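You operate a simulated robot arm through the tools that you are given. There is no shell and no other tool. Be economical: measure what you need, move in short steps, check, and stop when the job is done.

You are at the controls of a simulated robot arm. One attempt, no reset.

TASK
Oil the machine to the red line, shut its olive door and turn the wheel to its mark.
Fine: oil knob to OIL, pump the yellow button, oil knob back to OFF; turn the green wheel forward, after the door is shut. Where these are worked on the way, their far stop is far enough and under half their travel is too little: oil knob.

The check looks at the end state, three seconds after you hand in, the way a careful person would. Anything else that was tipped, shoved, dropped, spilled or broken makes it a failure.

THE ROBOT
A 6-joint arm with a two-finger parallel gripper, fixed in place. Base frame: the origin is at the foot of the arm, x ahead of it, y to its left, z up. Lengths are in m, angles in degrees, forces in N, time in s.
With the tool pointing down near the work surface it reaches from about 0.28 to 0.64 m from the base axis. Its first joint turns from -115.0 to 115.0 degrees. Payload 3.43 kg.
The tool frame sits at the grasp point between the pads (the TCP): z along the fingers, y along the line on which they close. The tips reach 0.034 m beyond it. Largest opening 0.128 m; finger width 0.024, thickness 0.012; the body of the gripper, 0.048 by 0.13 m, starts 0.096 m behind the TCP.
Orientation is that of the tool frame in the base frame, as a unit quaternion [x, y, z, w]. With the fingers straight down and closing along the base's y, the tool's x points along the base's -x, its y along +y and its z along -z.

THE INTERFACE
- The arm moves only by the tool send_rows. Its argument "steps" is a list that holds one entry, the list of rows, each a list of 6 numbers: the shift along the tool's x, y, z in units of 300 mm (1.0 is 300 mm), then the turn, a rotation vector about the tool's x, y, z in units of 120 degrees (1.0 is 120 degrees). In form: [[[x, y, z, wx, wy, wz], ...]]. A call has 1 to 8 rows; each row is the pose to reach, as a shift and turn from the pose commanded when the call began, along the tool's axes at that moment. "gripper" is the gripper command, from -1 (shut) to 1 (fully open), values between in proportion, set as the call begins (left out, the last holds). A call with a number of a shift or a turn outside -1 to 1 is refused whole. A row lasts 0.2 s, in which the tool goes at most 0.05 m and 8.6 degrees; a call with a longer step from one row to the next is refused whole, and so is a gripper value outside its range. Where a pose cannot be reached the arm comes as near as it can. A force on the tool above 40 N (or 10 N above the force at the start of the call, whichever is more), or a blocked arm, ends the call early, and 0.2 s more pass. The fingers move at their own pace (about 0.153 m/s each) and stop on an object; they squeeze with about 41 N. The grip force told is the motor's: it shows also when the fingers shut on nothing. Time passes only in rows, and 0.2 s behind the last, so rows that repeat a pose let the fingers close. The reply holds the time, the measured pose of the TCP, the force on the tool along the base axes, the opening and the grip force, in the units named above and with some noise, with the torque about the TCP (base axes, N m) and any sound that the robot's microphone picked up, and new pictures: "pictures" is both (left out), scene, wrist or none.
- Cameras (640 x 400 px; columns grow to the right, rows downward): "scene" is fixed at [0.0504, 0.5007, 1.6283]; the picture's right is [-0.53, -0.85, 0.00], its down [-0.72, 0.45, -0.54] and it looks along [0.45, -0.28, -0.84] (base axes); focal length 214 px, centre (320, 200). "wrist" rides on the gripper at [0.076, -0.011, -0.16] in the tool frame; the picture's right is [0.15, 0.99, 0.00], its down [-0.88, 0.13, -0.46] and it looks along [-0.45, 0.07, 0.89] (tool axes); focal length 234 px, centre (320, 200). There is no depth. A picture from a camera that has moved, and an enlarged one, comes with that camera's place and axes in the base frame and with its lens.
- slide_trunk(by): slides the trunk up (or, below 0, down) by that many m; the arm rides with it, the base frame stays. It gives what a move gives, with no picture.
- zoom(camera, box): a new picture of the part [left, top, right, bottom] of that camera's present view, enlarged. It takes no simulated time.
- job_done(): hands the job in; it is judged then, once.

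Go step by step. Nothing tells you positions but the pictures and the camera data: compare them with the known pose of the tool, close in by small moves and look again before you grip or let go. The budget is 120 turns and 200 pictures, counting those below and the enlarged ones. Unless the task says otherwise, let go and move clear before handing in.

The tools are called after ">>>" as a command line: name --argument value ..., lists and objects as JSON in quotes. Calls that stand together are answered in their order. send_rows: Moves the arm, as the interface text tells. Its arguments: {"type":"object","properties":{"steps":{"type":"array"},"gripper":{"type":"number"},"pictures":{"type":"string","enum":["both","scene","wrist","none"]}},"required":["steps"]} The other tools are called the same way: slide_trunk (by) slides the trunk up or down; zoom (camera, box) takes an enlarged picture of a part of a camera's view; job_done () hands the job in.

At the start:

```text
time: 0.0
position: [0.3448, 0.0733, 1.408]
tool_rot: [0.0, 1.0, 0.0, 0.0]
force: [1.0, 0.3, 0.2]
wrist_torque: [0.0, 0.03, -0.05]
width: 0.128
grasp_force: 0.1
trunk travel left (down, up): [-0.925, 0.065]
```

scene: 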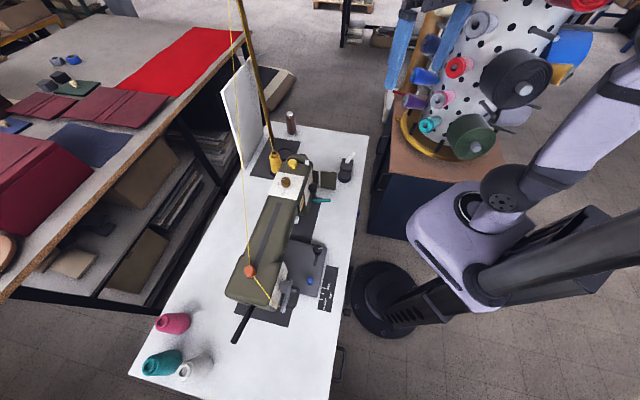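
wrist: 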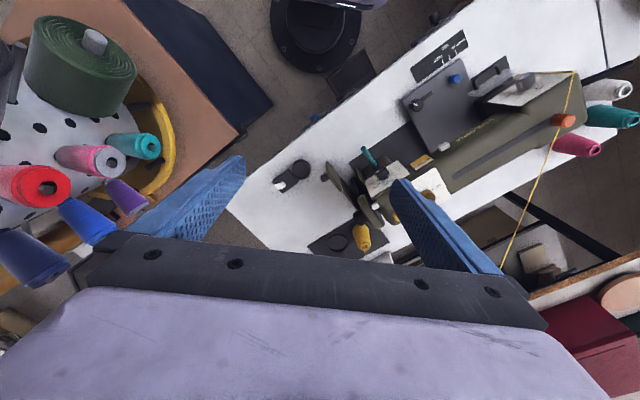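

The scene shows a sewing machine on a white table. I'll look closer at its details before moving.

>>> zoom --camera "scene" --box '[220, 100, 380, 200]'

>>> zoom --camera "scene" --box '[220, 220, 380, 320]'

>>> zoom --camera "wrist" --box '[260, 130, 460, 255]'

>>> zoom --camera "wrist" --box '[400, 20, 600, 145]'

```text
4.00 times, centred on (300, 150) of scene
camera zoom: at [0.0504, 0.5007, 1.6283], right [-0.53, -0.85, 0.0], down [-0.72, 0.45, -0.54], along [0.45, -0.28, -0.84], focal length 858 px, centre (400, 400)
```

zoom: 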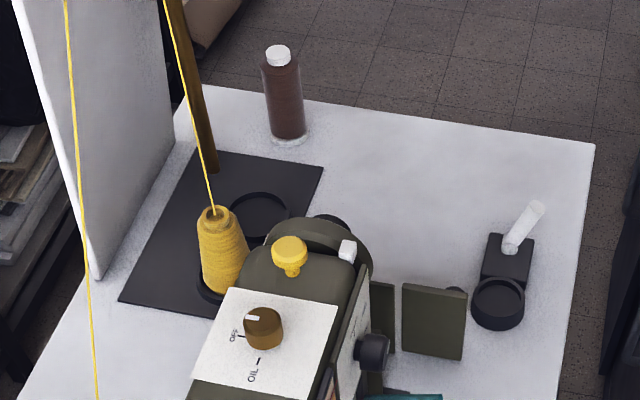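

```text
4.00 times, centred on (300, 270) of scene
camera zoom: at [0.0504, 0.5007, 1.6283], right [-0.53, -0.85, 0.0], down [-0.72, 0.45, -0.54], along [0.45, -0.28, -0.84], focal length 858 px, centre (400, -80)
```

zoom: 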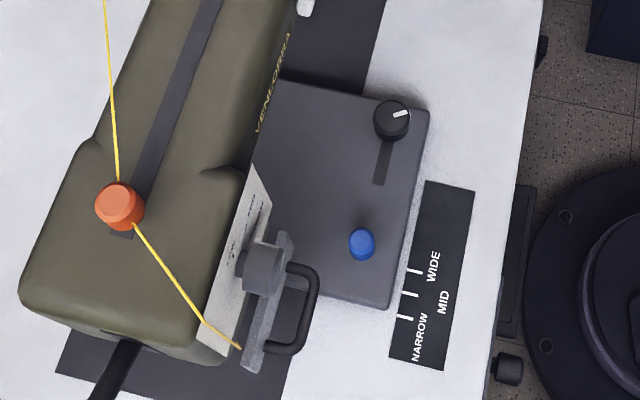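

```text
3.20 times, centred on (360, 192) of wrist
camera zoom: at [0.2688, 0.0623, 1.5668], right [-0.15, 0.99, 0.0], down [0.88, 0.13, 0.46], along [0.45, 0.07, -0.89], focal length 749 px, centre (192, 224)
```

zoom: 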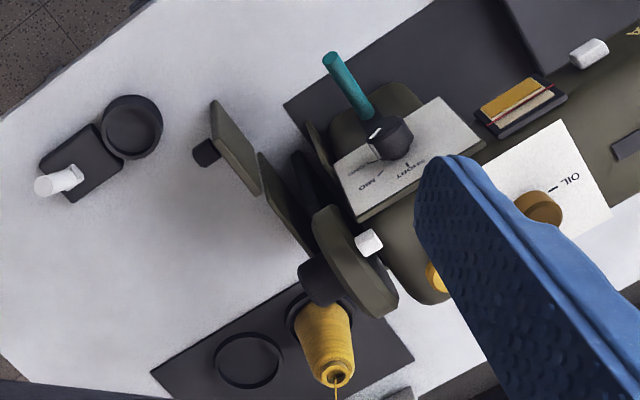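

```text
3.20 times, centred on (500, 82) of wrist
camera zoom: at [0.2688, 0.0623, 1.5668], right [-0.15, 0.99, 0.0], down [0.88, 0.13, 0.46], along [0.45, 0.07, -0.89], focal length 749 px, centre (-256, 576)
```

zoom: 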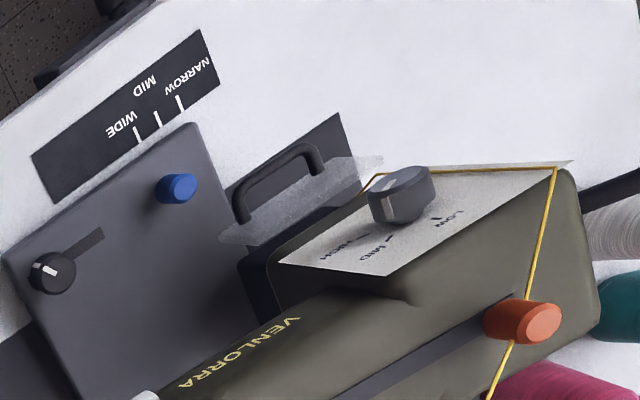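

The machine runs along roughly (0.7,-0.7) with its front toward the robot. I estimate the oil knob near (0.478, 0.371, 1.05) and the wheel end toward +x, -y. I'll turn the tool 45° and go closer to look.

>>> send_rows --steps '[[[-0.02, 0.043, 0.06, 0, 0, -0.0625], [-0.04, 0.086, 0.12, 0, 0, -0.125], [-0.06, 0.129, 0.18, 0, 0, -0.1875], [-0.08, 0.172, 0.24, 0, 0, -0.25], [-0.1, 0.215, 0.3, 0, 0, -0.3125], [-0.117, 0.257, 0.36, 0, 0, -0.375], [-0.117, 0.257, 0.36, 0, 0, -0.375]]]' --gripper -1 --pictures "wrist"

```text
time: 1.6
position: [0.3806, 0.1506, 1.2997]
tool_rot: [-0.384, 0.923, 0.0, 0.0]
force: [0.0, -1.0, 0.7]
wrist_torque: [0.01, -0.02, -0.04]
width: 0.0001
grasp_force: 33.0
trunk travel left (down, up): [-0.925, 0.065]
camera wrist: at [0.3345, 0.0882, 1.4585], right [-0.8, 0.59, 0.0], down [0.53, 0.72, 0.46], along [0.27, 0.37, -0.89], focal length 234 px, centre (320, 200)
```

wrist: 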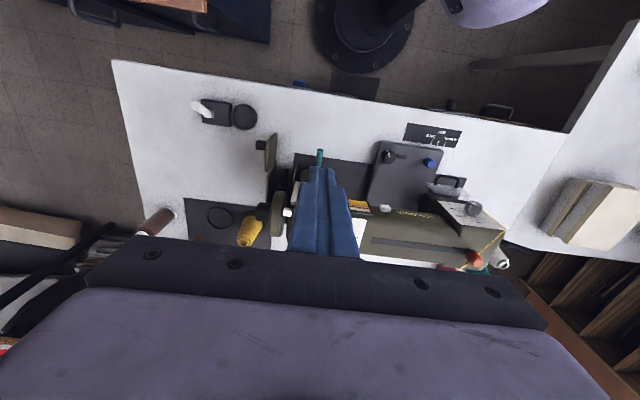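

The fingers hide the front, so I'll back off and tilt the tool to look at the front and wheel end.

>>> send_rows --steps '[[[0.095, -0.047, 0.013, 0, -0.06, 0], [0.19, -0.094, 0.026, 0, -0.12, 0], [0.285, -0.141, 0.039, 0, -0.18, 0], [0.38, -0.19, 0.052, 0, -0.24, 0], [0.473, -0.237, 0.067, 0, -0.3, 0], [0.473, -0.237, 0.067, 0, -0.3, 0]]]' --pictures "wrist"

```text
time: 3.0
position: [0.3678, -0.0228, 1.2697]
tool_rot: [-0.365, 0.878, 0.12, 0.286]
force: [0.1, -0.3, 0.4]
wrist_torque: [-0.06, 0.01, 0.0]
width: 0.0
grasp_force: 32.6
out of reach, approached as far as the arm can: row 3, 4, 5, 6
trunk travel left (down, up): [-0.925, 0.065]
camera wrist: at [0.2659, -0.142, 1.3532], right [-0.78, 0.62, -0.08], down [0.22, 0.4, 0.89], along [0.58, 0.68, -0.45], focal length 234 px, centre (320, 200)
```

wrist: 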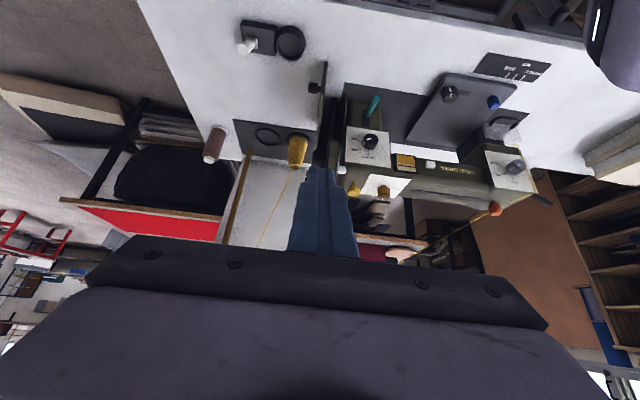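

>>> zoom --camera "wrist" --box '[280, 70, 440, 210]'

```text
2.86 times, centred on (360, 140) of wrist
camera zoom: at [0.2659, -0.142, 1.3532], right [-0.78, 0.62, -0.08], down [0.22, 0.4, 0.89], along [0.58, 0.68, -0.45], focal length 669 px, centre (206, 371)
```

zoom: 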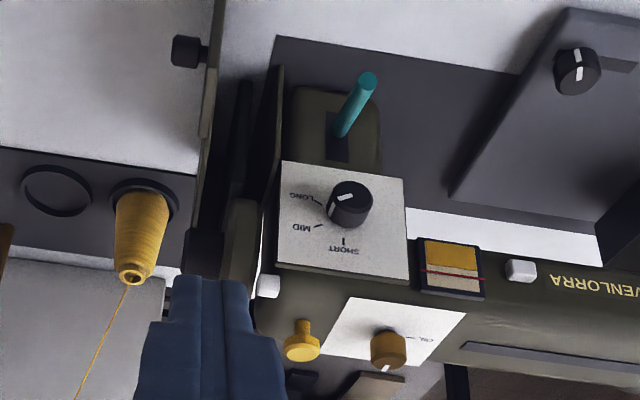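

>>> zoom --camera "wrist" --box '[375, 145, 425, 176]'

>>> send_rows --steps '[[[0, -0.1, 0, 0, 0, 0.05], [0, -0.2, 0, 0, 0, 0.1], [0, -0.2, 0, 0, 0, 0.1]]]' --gripper 1 --pictures "wrist"

```text
12.80 times, centred on (400, 160) of wrist
camera zoom: at [0.2659, -0.142, 1.3532], right [-0.78, 0.62, -0.08], down [0.22, 0.4, 0.89], along [0.58, 0.68, -0.45], focal length 2997 px, centre (-704, 706)
```

zoom: 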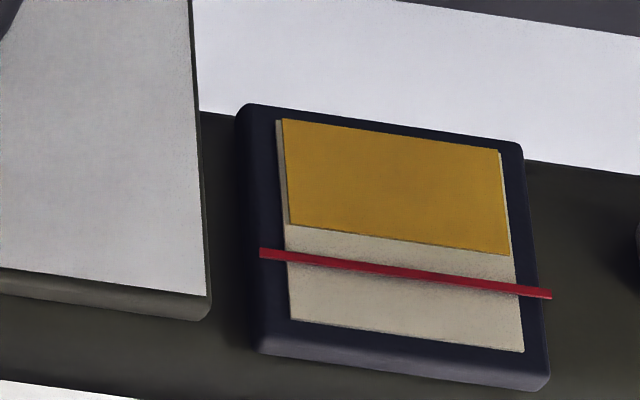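

```text
time: 3.8
position: [0.4114, -0.0689, 1.2716]
tool_rot: [-0.271, 0.912, 0.148, 0.271]
force: [0.5, 1.0, -0.1]
wrist_torque: [0.01, 0.0, 0.01]
width: 0.1278
grasp_force: 0.0
trunk travel left (down, up): [-0.925, 0.065]
camera wrist: at [0.2974, -0.1752, 1.3546], right [-0.67, 0.74, 0.04], down [0.36, 0.28, 0.89], along [0.65, 0.61, -0.45], focal length 234 px, centre (320, 200)
```

wrist: 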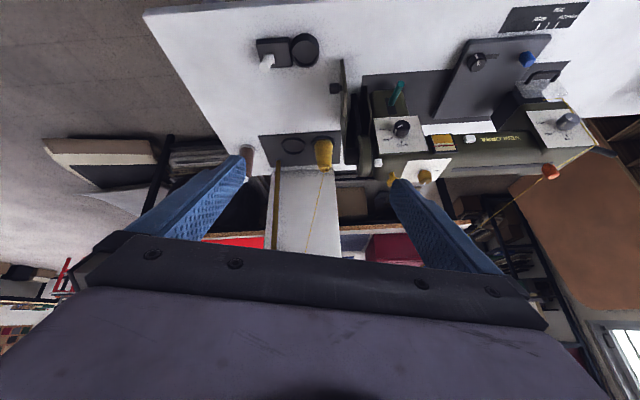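

>>> zoom --camera "wrist" --box '[310, 50, 470, 210]'

```text
2.50 times, centred on (390, 130) of wrist
camera zoom: at [0.2974, -0.1752, 1.3546], right [-0.67, 0.74, 0.04], down [0.36, 0.28, 0.89], along [0.65, 0.61, -0.45], focal length 585 px, centre (145, 375)
```

zoom: 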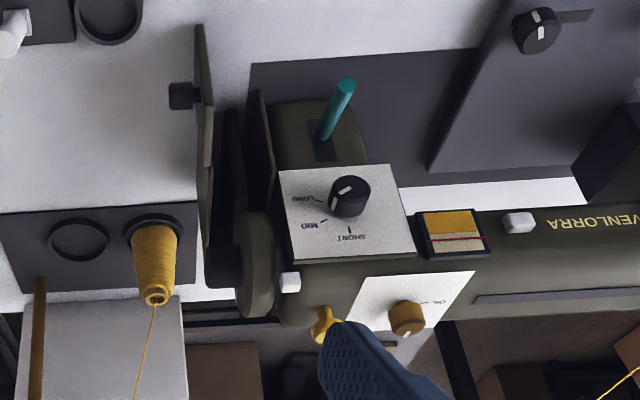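

I'll swing round to look at the wheel end from the right side.

>>> send_rows --steps '[[[-0.034, -0.017, 0.022, -0.039, 0.008, -0.055], [-0.069, -0.034, 0.043, -0.078, 0.017, -0.11], [-0.103, -0.051, 0.065, -0.117, 0.025, -0.165], [-0.137, -0.068, 0.087, -0.156, 0.033, -0.22], [-0.171, -0.085, 0.109, -0.195, 0.041, -0.275], [-0.206, -0.102, 0.13, -0.234, 0.05, -0.33], [-0.24, -0.119, 0.152, -0.273, 0.058, -0.385], [-0.24, -0.119, 0.152, -0.273, 0.058, -0.385]]]' --pictures "wrist"

```text
time: 5.6
position: [0.4994, -0.0475, 1.2721]
tool_rot: [0.675, -0.67, -0.259, -0.168]
force: [-0.4, -0.1, -1.4]
wrist_torque: [0.01, -0.01, -0.04]
width: 0.1281
grasp_force: 0.0
trunk travel left (down, up): [-0.925, 0.065]
camera wrist: at [0.5276, -0.2012, 1.3551], right [-0.99, -0.16, 0.04], down [-0.04, 0.45, 0.89], along [-0.16, 0.88, -0.45], focal length 234 px, centre (320, 200)
```

wrist: 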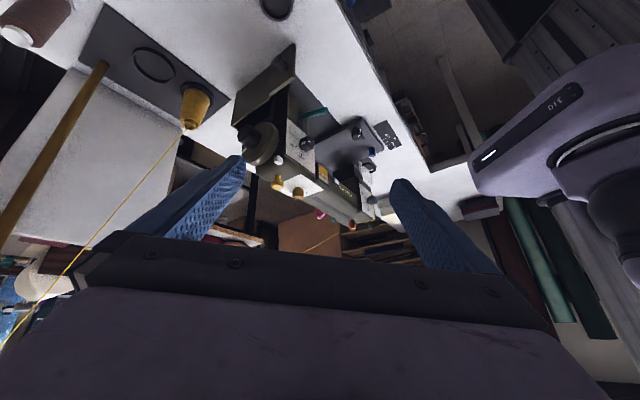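

>>> zoom --camera "wrist" --box '[210, 30, 370, 230]'

>>> zoom --camera "wrist" --box '[225, 40, 315, 200]'

```text
2.00 times, centred on (290, 130) of wrist
camera zoom: at [0.5276, -0.2012, 1.3551], right [-0.99, -0.16, 0.04], down [-0.04, 0.45, 0.89], along [-0.16, 0.88, -0.45], focal length 468 px, centre (380, 340)
```

zoom: 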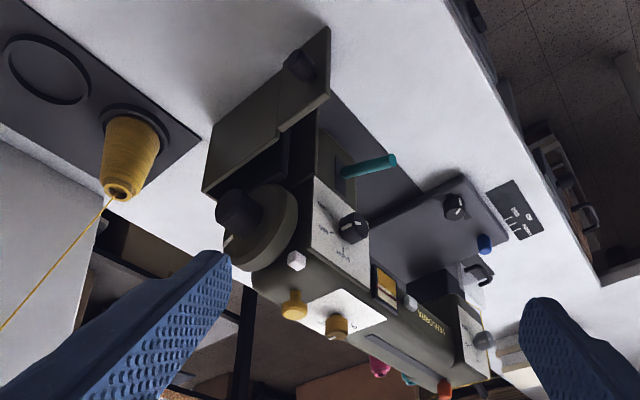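

```text
2.50 times, centred on (270, 120) of wrist
camera zoom: at [0.5276, -0.2012, 1.3551], right [-0.99, -0.16, 0.04], down [-0.04, 0.45, 0.89], along [-0.16, 0.88, -0.45], focal length 585 px, centre (445, 400)
```

zoom: 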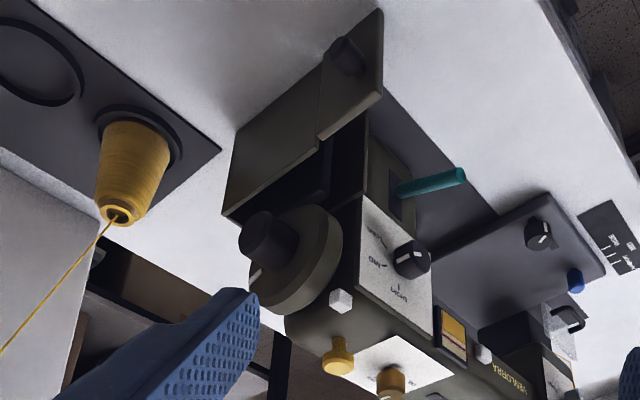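

Lower the trunk for a closer view of the door and wheel.

>>> slide_trunk --by -0.17

>>> zoom --camera "wrist" --box '[180, 60, 420, 230]'

```text
time: 7.5
position: [0.5005, -0.0475, 1.1004]
tool_rot: [0.673, -0.672, -0.259, -0.169]
force: [0.2, 0.9, -0.1]
wrist_torque: [0.01, -0.03, -0.01]
width: 0.1281
grasp_force: 0.1
trunk travel left (down, up): [-0.755, 0.235]
```

```text
2.35 times, centred on (300, 145) of wrist
camera zoom: at [0.5282, -0.2013, 1.1847], right [-0.99, -0.16, 0.04], down [-0.04, 0.45, 0.89], along [-0.16, 0.88, -0.45], focal length 551 px, centre (367, 329)
```

zoom: 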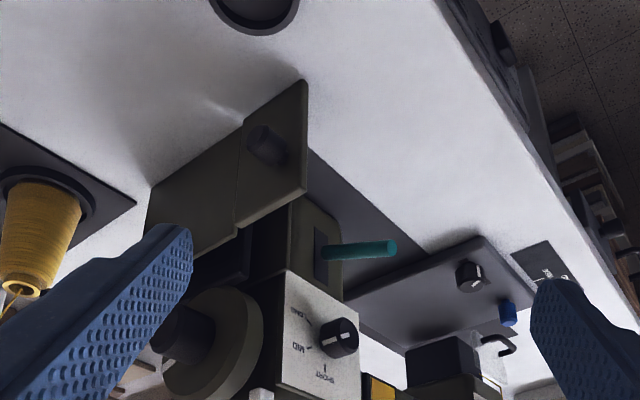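

>>> send_rows --steps '[[[0.023, -0.098, -0.031, -0.032, 0.007, -0.045], [0.047, -0.195, -0.063, -0.064, 0.013, -0.09], [0.07, -0.293, -0.094, -0.096, 0.02, -0.135], [0.07, -0.293, -0.094, -0.096, 0.02, -0.135]]]' --pictures "wrist"

```text
time: 8.5
position: [0.5129, -0.0491, 1.0555]
tool_rot: [0.781, -0.543, -0.283, -0.121]
force: [-0.2, -0.5, 0.3]
wrist_torque: [0.03, 0.04, -0.01]
width: 0.1282
grasp_force: 0.1
out of reach, approached as far as the arm can: row 1, 2, 3, 4
trunk travel left (down, up): [-0.755, 0.235]
camera wrist: at [0.5911, -0.184, 1.1388], right [-0.87, -0.49, 0.03], down [-0.2, 0.41, 0.89], along [-0.45, 0.77, -0.45], focal length 234 px, centre (320, 200)
```

wrist: 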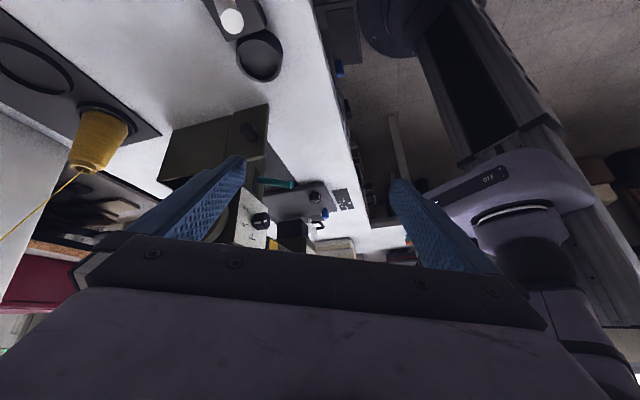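

>>> zoom --camera "wrist" --box '[140, 80, 300, 190]'

>>> zoom --camera "scene" --box '[270, 145, 350, 205]'

```text
3.64 times, centred on (220, 135) of wrist
camera zoom: at [0.5911, -0.184, 1.1388], right [-0.87, -0.49, 0.03], down [-0.2, 0.41, 0.89], along [-0.45, 0.77, -0.45], focal length 852 px, centre (684, 436)
```

zoom: 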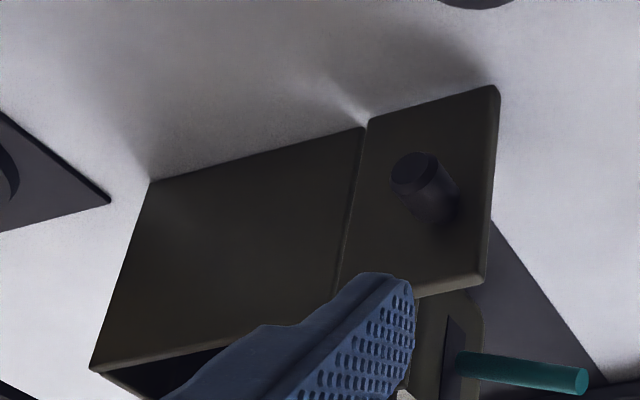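

```text
6.67 times, centred on (310, 175) of scene
camera zoom: at [0.0504, 0.5007, 1.6283], right [-0.53, -0.85, 0.0], down [-0.72, 0.45, -0.54], along [0.45, -0.28, -0.84], focal length 1430 px, centre (387, 367)
```

zoom: 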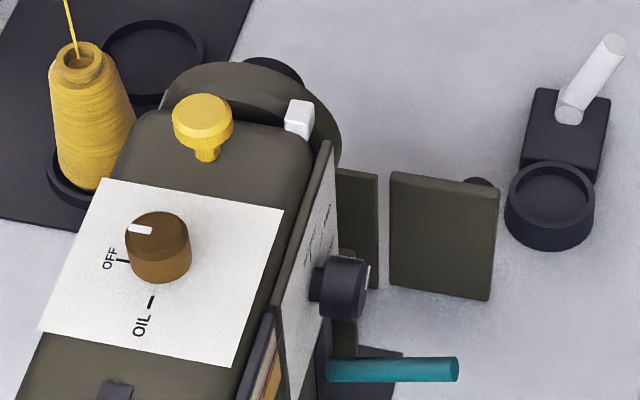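

The olive door hangs on a vertical hinge near (0.567, 0.177), with its free edge at (0.512, 0.128) and height 0.78–0.90. It needs a swing of about 90° toward the machine front. I'll close the fingers, set yaw to 45° with a 32° tilt, and approach.

>>> send_rows --steps '[[[-0.027, -0.007, 0.018, 0.044, -0.0012, 0.055], [-0.054, -0.015, 0.036, 0.088, -0.0024, 0.11], [-0.081, -0.022, 0.054, 0.132, -0.0036, 0.165], [-0.108, -0.03, 0.072, 0.1765, -0.0048, 0.2205], [-0.135, -0.037, 0.089, 0.2205, -0.006, 0.2755], [-0.163, -0.045, 0.107, 0.265, -0.007, 0.331], [-0.19, -0.052, 0.125, 0.309, -0.008, 0.386], [-0.217, -0.06, 0.143, 0.353, -0.0095, 0.441]]]' --gripper -1 --pictures "scene"

>>> slide_trunk --by -0.1

```text
time: 10.3
position: [0.4971, 0.0304, 1.0562]
tool_rot: [-0.365, 0.889, 0.106, 0.254]
force: [-0.6, 0.7, 0.3]
wrist_torque: [0.01, 0.0, -0.02]
width: 0.0002
grasp_force: 33.2
trunk travel left (down, up): [-0.755, 0.235]
```

scene: 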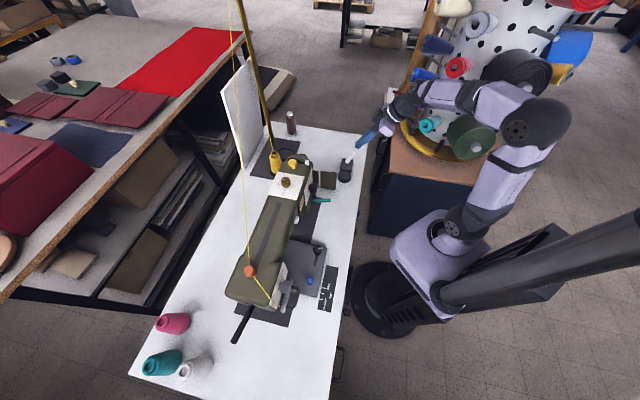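

```text
time: 11.7
position: [0.4981, 0.0304, 0.9563]
tool_rot: [-0.366, 0.889, 0.106, 0.254]
force: [0.3, 0.2, -0.5]
wrist_torque: [0.0, -0.01, -0.03]
width: 0.0
grasp_force: 33.1
trunk travel left (down, up): [-0.655, 0.335]
```

>>> send_rows --steps '[[[-0.04, 0.0, 0.1, 0, 0, 0], [-0.08, 0.02, 0.2, 0, 0, 0], [-0.116, 0.07, 0.304, 0, 0, 0], [-0.116, 0.07, 0.304, 0, 0, 0]]]'

```text
time: 12.5
position: [0.5429, 0.0879, 0.9048]
tool_rot: [-0.363, 0.889, 0.094, 0.262]
force: [-2.8, -10.2, 6.5]
wrist_torque: [-0.18, 0.03, -0.03]
width: 0.0001
grasp_force: 32.8
trunk travel left (down, up): [-0.655, 0.335]
stopped in row 4: the force on the tool passed its limit at 50 N (the readings are from after the stop); the commanded pose is now the measured one
camera wrist: at [0.4424, -0.0229, 0.9974], right [-0.78, 0.62, -0.1], down [0.26, 0.46, 0.85], along [0.57, 0.64, -0.51], focal length 234 px, centre (320, 200)
```

scene: 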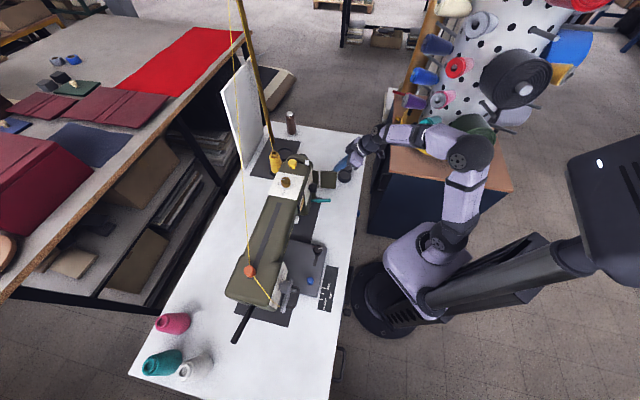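
wrist: 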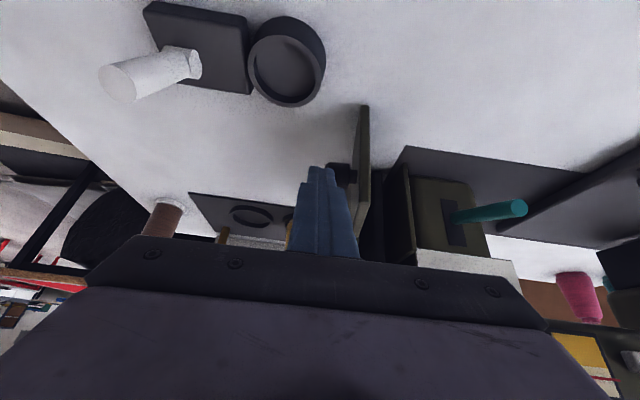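

>>> zoom --camera "wrist" --box '[270, 90, 430, 190]'

>>> zoom --camera "scene" --box '[290, 140, 370, 200]'

```text
4.00 times, centred on (350, 140) of wrist
camera zoom: at [0.4424, -0.0229, 0.9974], right [-0.78, 0.62, -0.1], down [0.26, 0.46, 0.85], along [0.57, 0.64, -0.51], focal length 937 px, centre (200, 440)
```

zoom: 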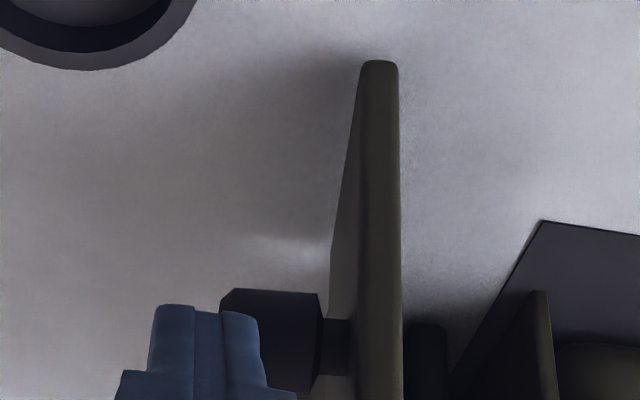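

```text
6.67 times, centred on (330, 170) of scene
camera zoom: at [0.0504, 0.5007, 1.6283], right [-0.53, -0.85, 0.0], down [-0.72, 0.45, -0.54], along [0.45, -0.28, -0.84], focal length 1430 px, centre (253, 400)
```

zoom: 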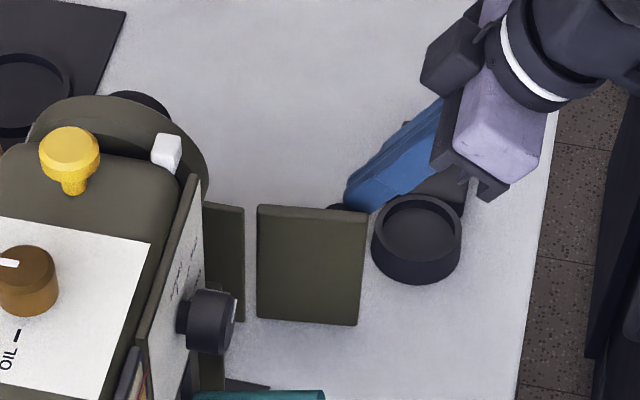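

The finger hit the door's knob tip, which sits higher than I took it for, and opened the door a few degrees. I'll back off and rise above the knob to push on the top strip of the door.

>>> send_rows --steps '[[[0.02, -0.05, 0, 0, 0, 0], [-0.05, -0.03, -0.113, 0, 0, 0], [-0.095, 0.044, -0.099, 0, 0, 0], [-0.095, 0.044, -0.099, 0, 0, 0]]]'

```text
time: 13.5
position: [0.5396, 0.1068, 0.9423]
tool_rot: [-0.365, 0.889, 0.098, 0.258]
force: [1.0, -0.4, -0.5]
wrist_torque: [0.0, 0.04, -0.01]
width: 0.0001
grasp_force: 33.5
trunk travel left (down, up): [-0.655, 0.335]
camera wrist: at [0.4391, -0.0051, 1.0363], right [-0.78, 0.62, -0.09], down [0.26, 0.46, 0.85], along [0.57, 0.64, -0.52], focal length 234 px, centre (320, 200)
```

scene: 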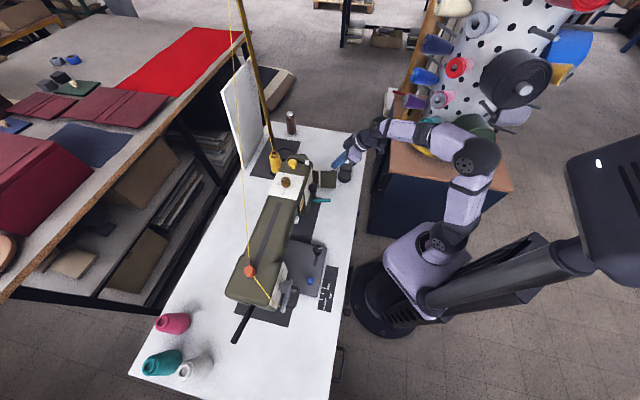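
wrist: 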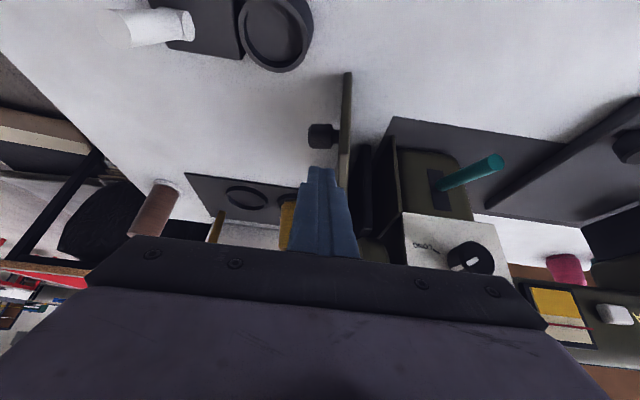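

>>> zoom --camera "wrist" --box '[270, 60, 430, 200]'

>>> zoom --camera "scene" --box '[300, 140, 370, 200]'

```text
2.86 times, centred on (350, 130) of wrist
camera zoom: at [0.4391, -0.0051, 1.0363], right [-0.78, 0.62, -0.09], down [0.26, 0.46, 0.85], along [0.57, 0.64, -0.52], focal length 669 px, centre (234, 400)
```

zoom: 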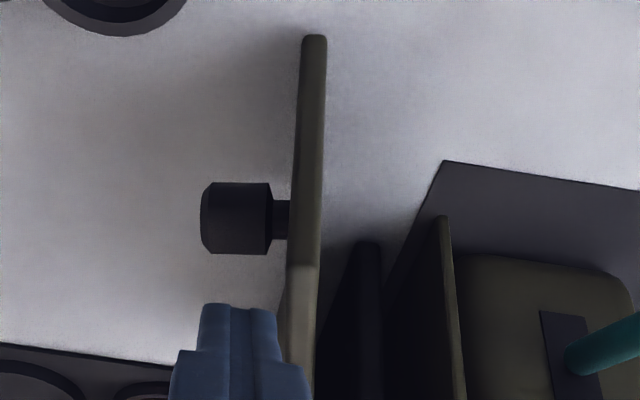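

```text
6.67 times, centred on (335, 170) of scene
camera zoom: at [0.0504, 0.5007, 1.6283], right [-0.53, -0.85, 0.0], down [-0.72, 0.45, -0.54], along [0.45, -0.28, -0.84], focal length 1430 px, centre (220, 400)
```

zoom: 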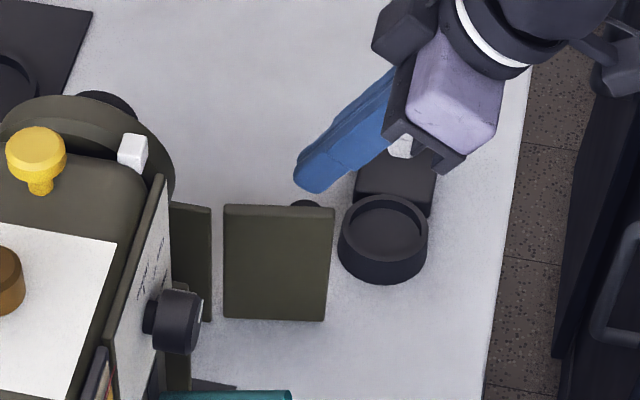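

The knob is at z≈0.863 and the door top at about 0.90. I'll lower the tips onto the top strip and push the door along its arc in small steps.

>>> send_rows --steps '[[[0.03, 0.001, 0.046, 0, 0, 0], [0.058, 0.002, 0.093, 0, 0, 0], [0.065, 0.023, 0.089, 0, 0, 0], [0.071, 0.046, 0.085, 0, 0, 0], [0.077, 0.07, 0.082, 0, 0, 0], [0.077, 0.095, 0.08, 0, 0, 0], [0.075, 0.12, 0.081, 0, 0, 0], [0.073, 0.145, 0.082, 0, 0, 0]]]'

>>> zoom --camera "scene" --box '[300, 140, 370, 200]'

```text
time: 15.1
position: [0.516, 0.1213, 0.909]
tool_rot: [-0.357, 0.891, 0.088, 0.265]
force: [5.5, -11.2, -3.1]
wrist_torque: [-0.62, 0.15, -0.84]
width: 0.0002
grasp_force: 33.0
trunk travel left (down, up): [-0.655, 0.335]
stopped in row 8: the force on the tool passed its limit at 42 N (the readings are from after the stop); the commanded pose is now the measured one
camera wrist: at [0.4117, 0.011, 1.0032], right [-0.76, 0.63, -0.11], down [0.26, 0.46, 0.85], along [0.59, 0.62, -0.51], focal length 234 px, centre (320, 200)
```

scene: 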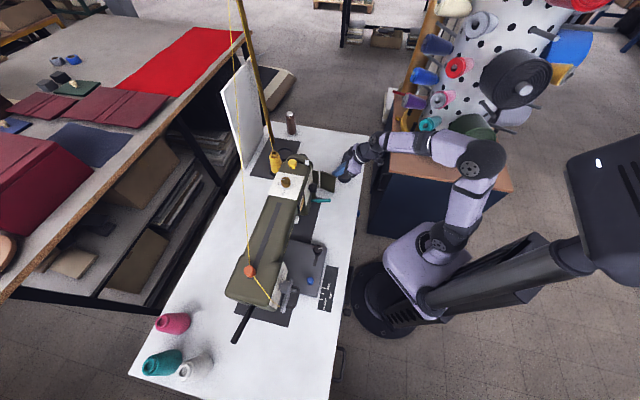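
wrist: 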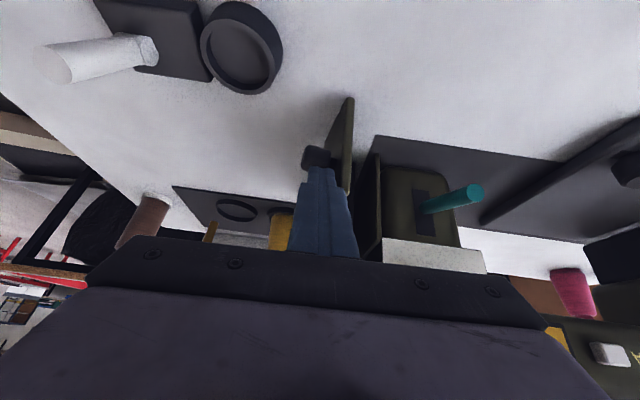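

```text
6.67 times, centred on (335, 170) of scene
camera zoom: at [0.0504, 0.5007, 1.6283], right [-0.53, -0.85, 0.0], down [-0.72, 0.45, -0.54], along [0.45, -0.28, -0.84], focal length 1430 px, centre (220, 400)
```

zoom: 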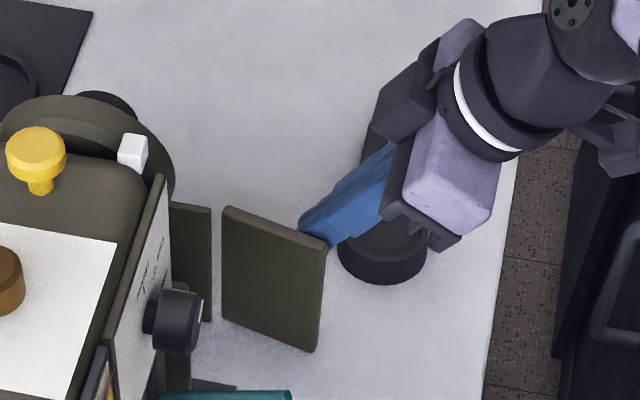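

The door is swinging shut but needs a lot of force. I'll shift nearer its free edge for more leverage and go on slowly.

>>> send_rows --steps '[[[0.032, -0.011, -0.02, 0, 0, 0], [0.031, 0.013, -0.02, 0, 0, 0], [0.03, 0.037, -0.02, 0, 0, 0], [0.027, 0.057, -0.02, 0, 0, 0], [0.024, 0.077, -0.019, 0, 0, 0], [0.019, 0.095, -0.016, 0, 0, 0], [0.013, 0.114, -0.012, 0, 0, 0]]]' --pictures "wrist"

>>> zoom --camera "scene" --box '[300, 140, 370, 200]'

```text
time: 16.7
position: [0.4872, 0.1455, 0.9092]
tool_rot: [-0.359, 0.89, 0.09, 0.264]
force: [0.3, -0.4, 0.5]
wrist_torque: [-0.02, -0.03, 0.0]
width: 0.0002
grasp_force: 33.1
trunk travel left (down, up): [-0.655, 0.335]
camera wrist: at [0.384, 0.0352, 1.0036], right [-0.77, 0.63, -0.11], down [0.26, 0.46, 0.85], along [0.59, 0.63, -0.51], focal length 234 px, centre (320, 200)
```

wrist: 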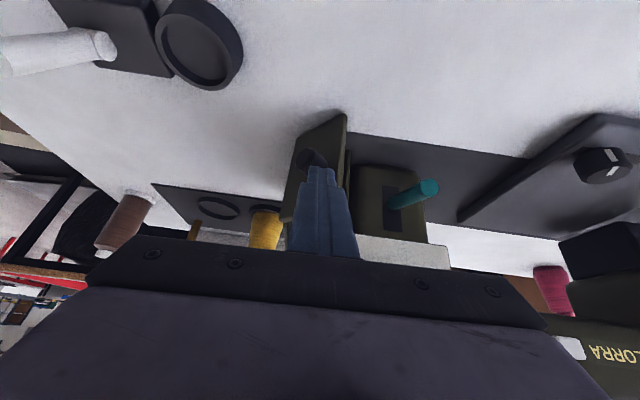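

```text
6.67 times, centred on (335, 170) of scene
camera zoom: at [0.0504, 0.5007, 1.6283], right [-0.53, -0.85, 0.0], down [-0.72, 0.45, -0.54], along [0.45, -0.28, -0.84], focal length 1430 px, centre (220, 400)
```

zoom: 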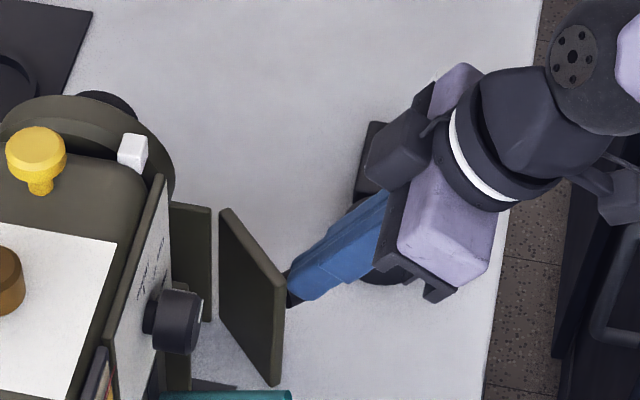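

>>> send_rows --steps '[[[-0.016, 0.024, 0.009, 0, 0, 0], [-0.027, 0.04, 0.016, 0, 0, 0], [-0.038, 0.055, 0.022, 0, 0, 0], [-0.05, 0.068, 0.03, 0, 0, 0], [-0.062, 0.081, 0.037, 0, 0, 0], [-0.077, 0.092, 0.046, 0, 0, 0], [-0.091, 0.102, 0.054, 0, 0, 0]]]' --pictures "wrist"

>>> zoom --camera "scene" --box '[300, 140, 370, 200]'

```text
time: 18.3
position: [0.4877, 0.1891, 0.9112]
tool_rot: [-0.36, 0.891, 0.09, 0.264]
force: [-5.6, 0.8, 3.8]
wrist_torque: [0.02, 0.12, 0.01]
width: 0.0001
grasp_force: 32.4
trunk travel left (down, up): [-0.655, 0.335]
camera wrist: at [0.3846, 0.078, 1.004], right [-0.77, 0.63, -0.11], down [0.26, 0.46, 0.85], along [0.59, 0.63, -0.51], focal length 234 px, centre (320, 200)
```

wrist: 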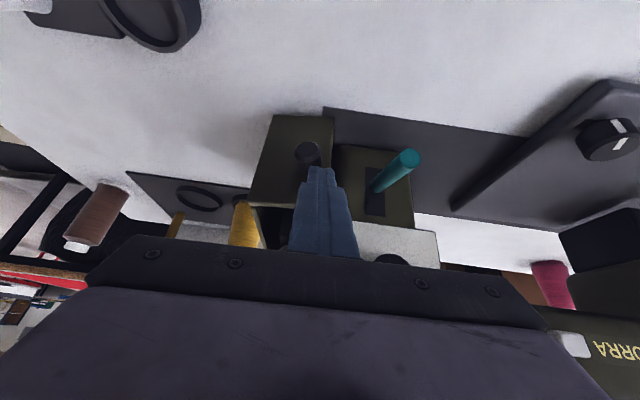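

```text
6.67 times, centred on (335, 170) of scene
camera zoom: at [0.0504, 0.5007, 1.6283], right [-0.53, -0.85, 0.0], down [-0.72, 0.45, -0.54], along [0.45, -0.28, -0.84], focal length 1430 px, centre (220, 400)
```

zoom: 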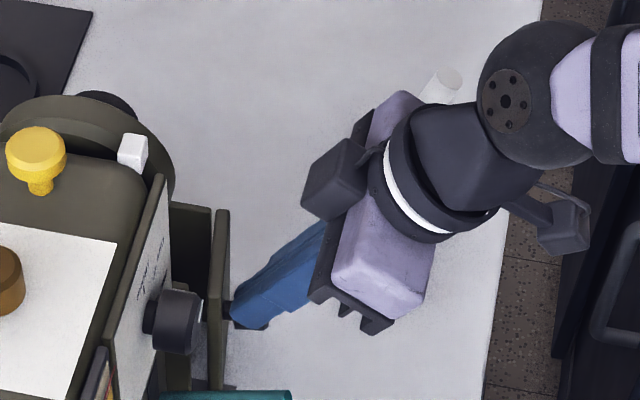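

>>> send_rows --steps '[[[-0.0113, 0, 0.0071, 0, 0, 0], [-0.0226, 0, 0.0142, 0, 0, 0], [-0.034, 0, 0.0213, 0, 0, 0], [-0.045, 0, 0.0284, 0, 0, 0], [-0.056, 0, 0.0355, 0, 0, 0]]]' --pictures "wrist"

>>> zoom --camera "scene" --box '[300, 140, 370, 200]'

```text
time: 19.7
position: [0.4984, 0.1955, 0.9118]
tool_rot: [-0.361, 0.891, 0.09, 0.261]
force: [-16.7, -17.0, 15.8]
wrist_torque: [-0.32, 0.24, -0.04]
width: 0.0002
grasp_force: 33.0
trunk travel left (down, up): [-0.655, 0.335]
stopped in row 5: the force on the tool passed its limit at 41 N (the readings are from after the stop); the commanded pose is now the measured one
camera wrist: at [0.3957, 0.0857, 1.0057], right [-0.77, 0.63, -0.11], down [0.26, 0.46, 0.85], along [0.58, 0.63, -0.52], focal length 234 px, centre (320, 200)
```

wrist: 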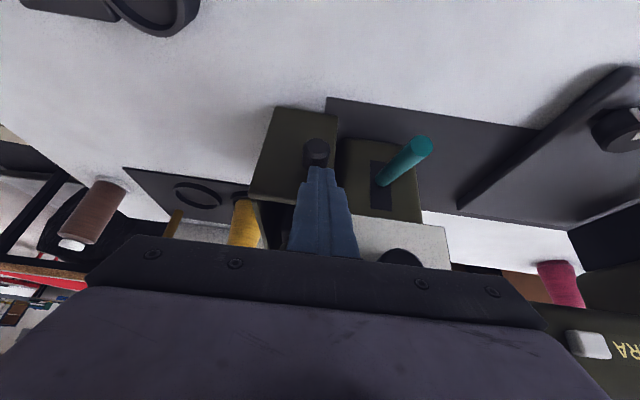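

```text
6.67 times, centred on (335, 170) of scene
camera zoom: at [0.0504, 0.5007, 1.6283], right [-0.53, -0.85, 0.0], down [-0.72, 0.45, -0.54], along [0.45, -0.28, -0.84], focal length 1430 px, centre (220, 400)
```

zoom: 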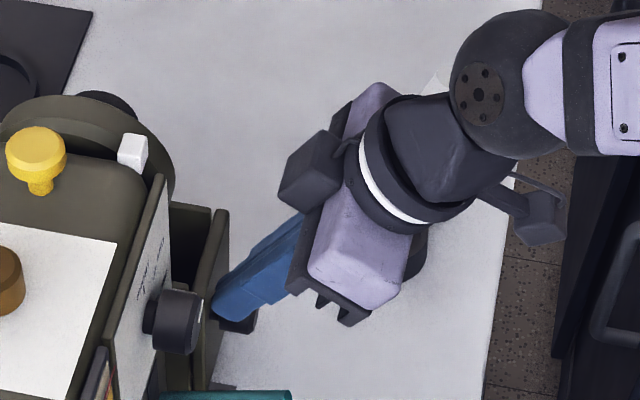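

Firm stop reached. I'll retreat and check whether the door is shut.

>>> send_rows --steps '[[[0.11, 0, -0.07, 0, 0, 0], [0.2, 0, -0.2, 0, 0, 0], [0.13, 0, -0.33, 0, 0, 0], [0.13, 0, -0.33, 0, 0, 0]]]' --gripper 1 --pictures "wrist"

>>> zoom --camera "scene" --box '[290, 140, 350, 200]'

>>> zoom --camera "wrist" --box '[230, 60, 430, 230]'

```text
time: 20.7
position: [0.437, 0.1415, 0.9727]
tool_rot: [-0.36, 0.891, 0.09, 0.26]
force: [0.5, 0.1, -0.6]
wrist_torque: [0.0, 0.01, 0.03]
width: 0.128
grasp_force: 0.2
trunk travel left (down, up): [-0.655, 0.335]
camera wrist: at [0.335, 0.0328, 1.0675], right [-0.77, 0.63, -0.11], down [0.26, 0.46, 0.85], along [0.58, 0.63, -0.52], focal length 234 px, centre (320, 200)
```

wrist: 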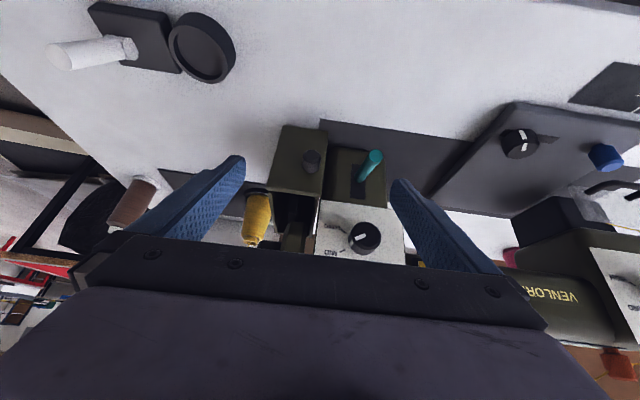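

```text
6.67 times, centred on (320, 170) of scene
camera zoom: at [0.0504, 0.5007, 1.6283], right [-0.53, -0.85, 0.0], down [-0.72, 0.45, -0.54], along [0.45, -0.28, -0.84], focal length 1430 px, centre (320, 400)
```

zoom: 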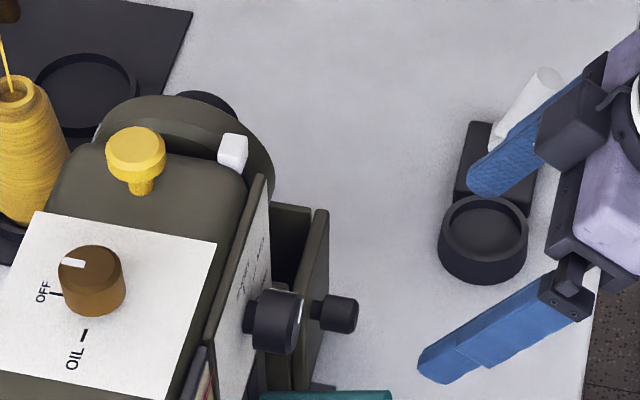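

```text
2.35 times, centred on (330, 145) of wrist
camera zoom: at [0.335, 0.0328, 1.0675], right [-0.77, 0.63, -0.11], down [0.26, 0.46, 0.85], along [0.58, 0.63, -0.52], focal length 551 px, centre (296, 329)
```

zoom: 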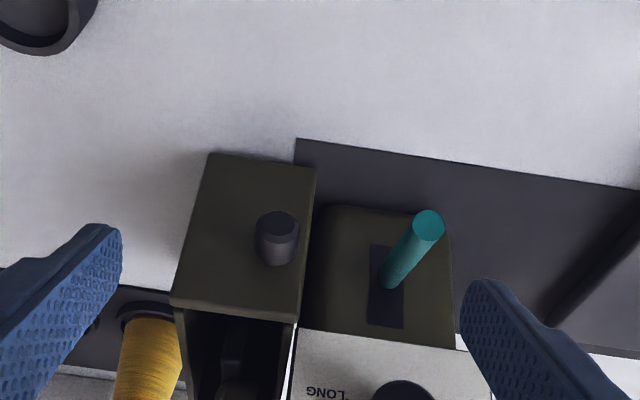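

The door is shut flush. Next is the oil knob: I raise the trunk, set the tool vertical at yaw about 0°, and move above it.

>>> slide_trunk --by 0.2

```text
time: 22.9
position: [0.4388, 0.1425, 1.1733]
tool_rot: [-0.361, 0.891, 0.09, 0.26]
force: [0.8, -0.5, -0.2]
wrist_torque: [-0.01, 0.03, 0.01]
width: 0.128
grasp_force: 0.1
trunk travel left (down, up): [-0.855, 0.135]
```

>>> send_rows --steps '[[[-0.026, 0.05, 0, 0.0127, 0.0367, 0.0511], [-0.053, 0.099, 0, 0.0254, 0.0734, 0.1023], [-0.079, 0.149, -0.001, 0.0381, 0.1101, 0.1534], [-0.105, 0.199, -0.002, 0.0509, 0.1469, 0.2046], [-0.131, 0.249, -0.002, 0.0636, 0.1836, 0.2557], [-0.158, 0.298, -0.003, 0.0763, 0.2203, 0.3069], [-0.184, 0.348, -0.003, 0.089, 0.257, 0.358], [-0.184, 0.348, -0.003, 0.089, 0.257, 0.358]]]' --pictures "wrist"

```text
time: 24.6
position: [0.398, 0.2495, 1.1999]
tool_rot: [0.002, 1.0, 0.001, 0.001]
force: [-0.1, 0.0, 0.7]
wrist_torque: [0.0, -0.02, -0.03]
width: 0.1279
grasp_force: 0.0
trunk travel left (down, up): [-0.855, 0.135]
camera wrist: at [0.3222, 0.2382, 1.358], right [-0.14, 0.99, 0.0], down [0.88, 0.13, 0.46], along [0.45, 0.07, -0.89], focal length 234 px, centre (320, 200)
```

wrist: 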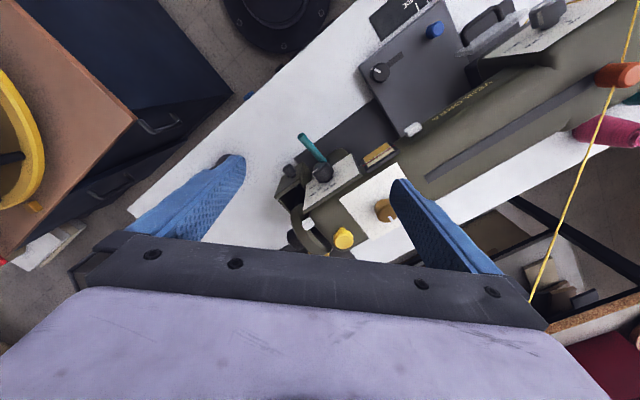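

>>> zoom --camera "wrist" --box '[270, 130, 410, 255]'

>>> zoom --camera "scene" --box '[255, 140, 335, 200]'

```text
3.20 times, centred on (340, 192) of wrist
camera zoom: at [0.3222, 0.2382, 1.358], right [-0.14, 0.99, 0.0], down [0.88, 0.13, 0.46], along [0.45, 0.07, -0.89], focal length 749 px, centre (256, 224)
```

zoom: 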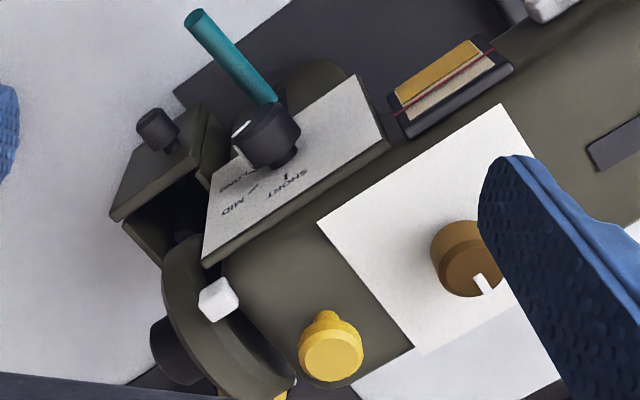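

```text
6.67 times, centred on (295, 170) of scene
camera zoom: at [0.0504, 0.5007, 1.6283], right [-0.53, -0.85, 0.0], down [-0.72, 0.45, -0.54], along [0.45, -0.28, -0.84], focal length 1430 px, centre (487, 400)
```

zoom: 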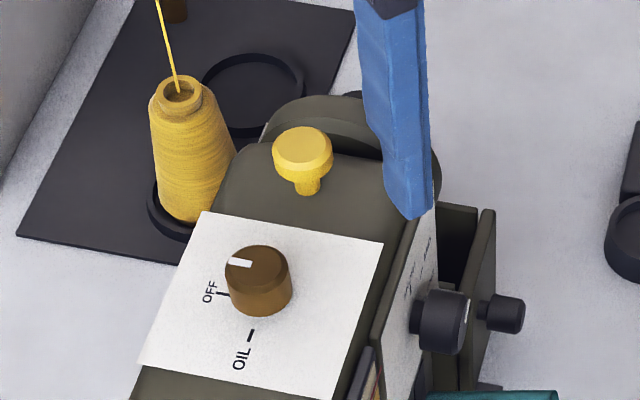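

I locate the oil knob top at about (0.484, 0.367, 1.058) and the yellow button top at about (0.542, 0.310, 1.055). Moving above the knob with the gripper half open.

>>> send_rows --steps '[[[-0.071, 0.098, 0.05, 0, 0, 0], [-0.142, 0.196, 0.1, 0, 0, 0], [-0.213, 0.293, 0.15, 0, 0, 0], [-0.285, 0.391, 0.2, 0, 0, 0], [-0.285, 0.391, 0.267, 0, 0, 0], [-0.285, 0.391, 0.267, 0, 0, 0]]]' --gripper 0.2

>>> zoom --camera "scene" --box '[255, 140, 335, 200]'

>>> zoom --camera "wrist" --box '[240, 120, 400, 240]'

```text
time: 26.1
position: [0.4852, 0.3687, 1.119]
tool_rot: [0.0, 1.0, 0.0, 0.001]
force: [0.6, -0.4, 0.0]
wrist_torque: [-0.01, 0.01, 0.02]
width: 0.077
grasp_force: 0.1
trunk travel left (down, up): [-0.855, 0.135]
camera wrist: at [0.4086, 0.3569, 1.2776], right [-0.14, 0.99, 0.0], down [0.88, 0.13, 0.46], along [0.45, 0.07, -0.89], focal length 234 px, centre (320, 200)
```

scene: 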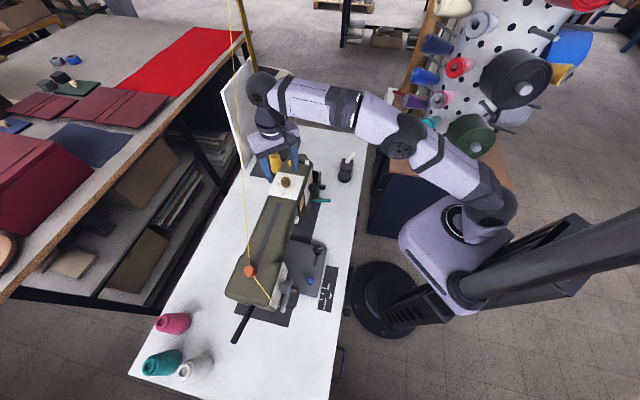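
wrist: 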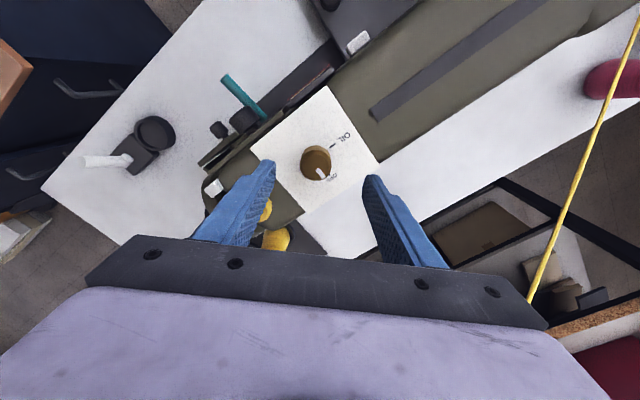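

```text
6.67 times, centred on (295, 170) of scene
camera zoom: at [0.0504, 0.5007, 1.6283], right [-0.53, -0.85, 0.0], down [-0.72, 0.45, -0.54], along [0.45, -0.28, -0.84], focal length 1430 px, centre (487, 400)
```

zoom: 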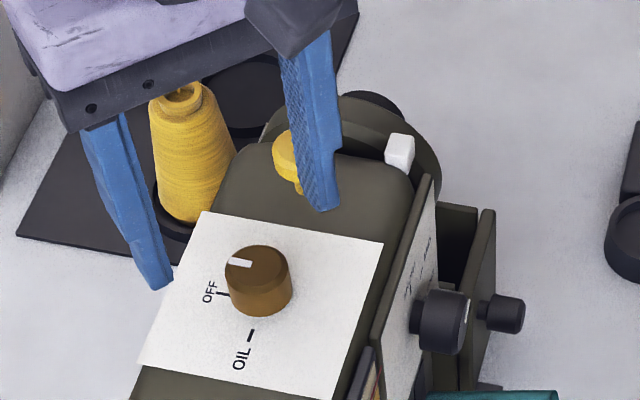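

```text
3.33 times, centred on (320, 180) of wrist
camera zoom: at [0.4086, 0.3569, 1.2776], right [-0.14, 0.99, 0.0], down [0.88, 0.13, 0.46], along [0.45, 0.07, -0.89], focal length 781 px, centre (320, 267)
```

zoom: 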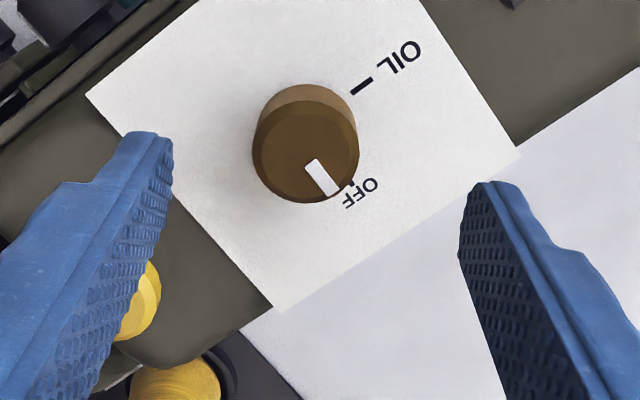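

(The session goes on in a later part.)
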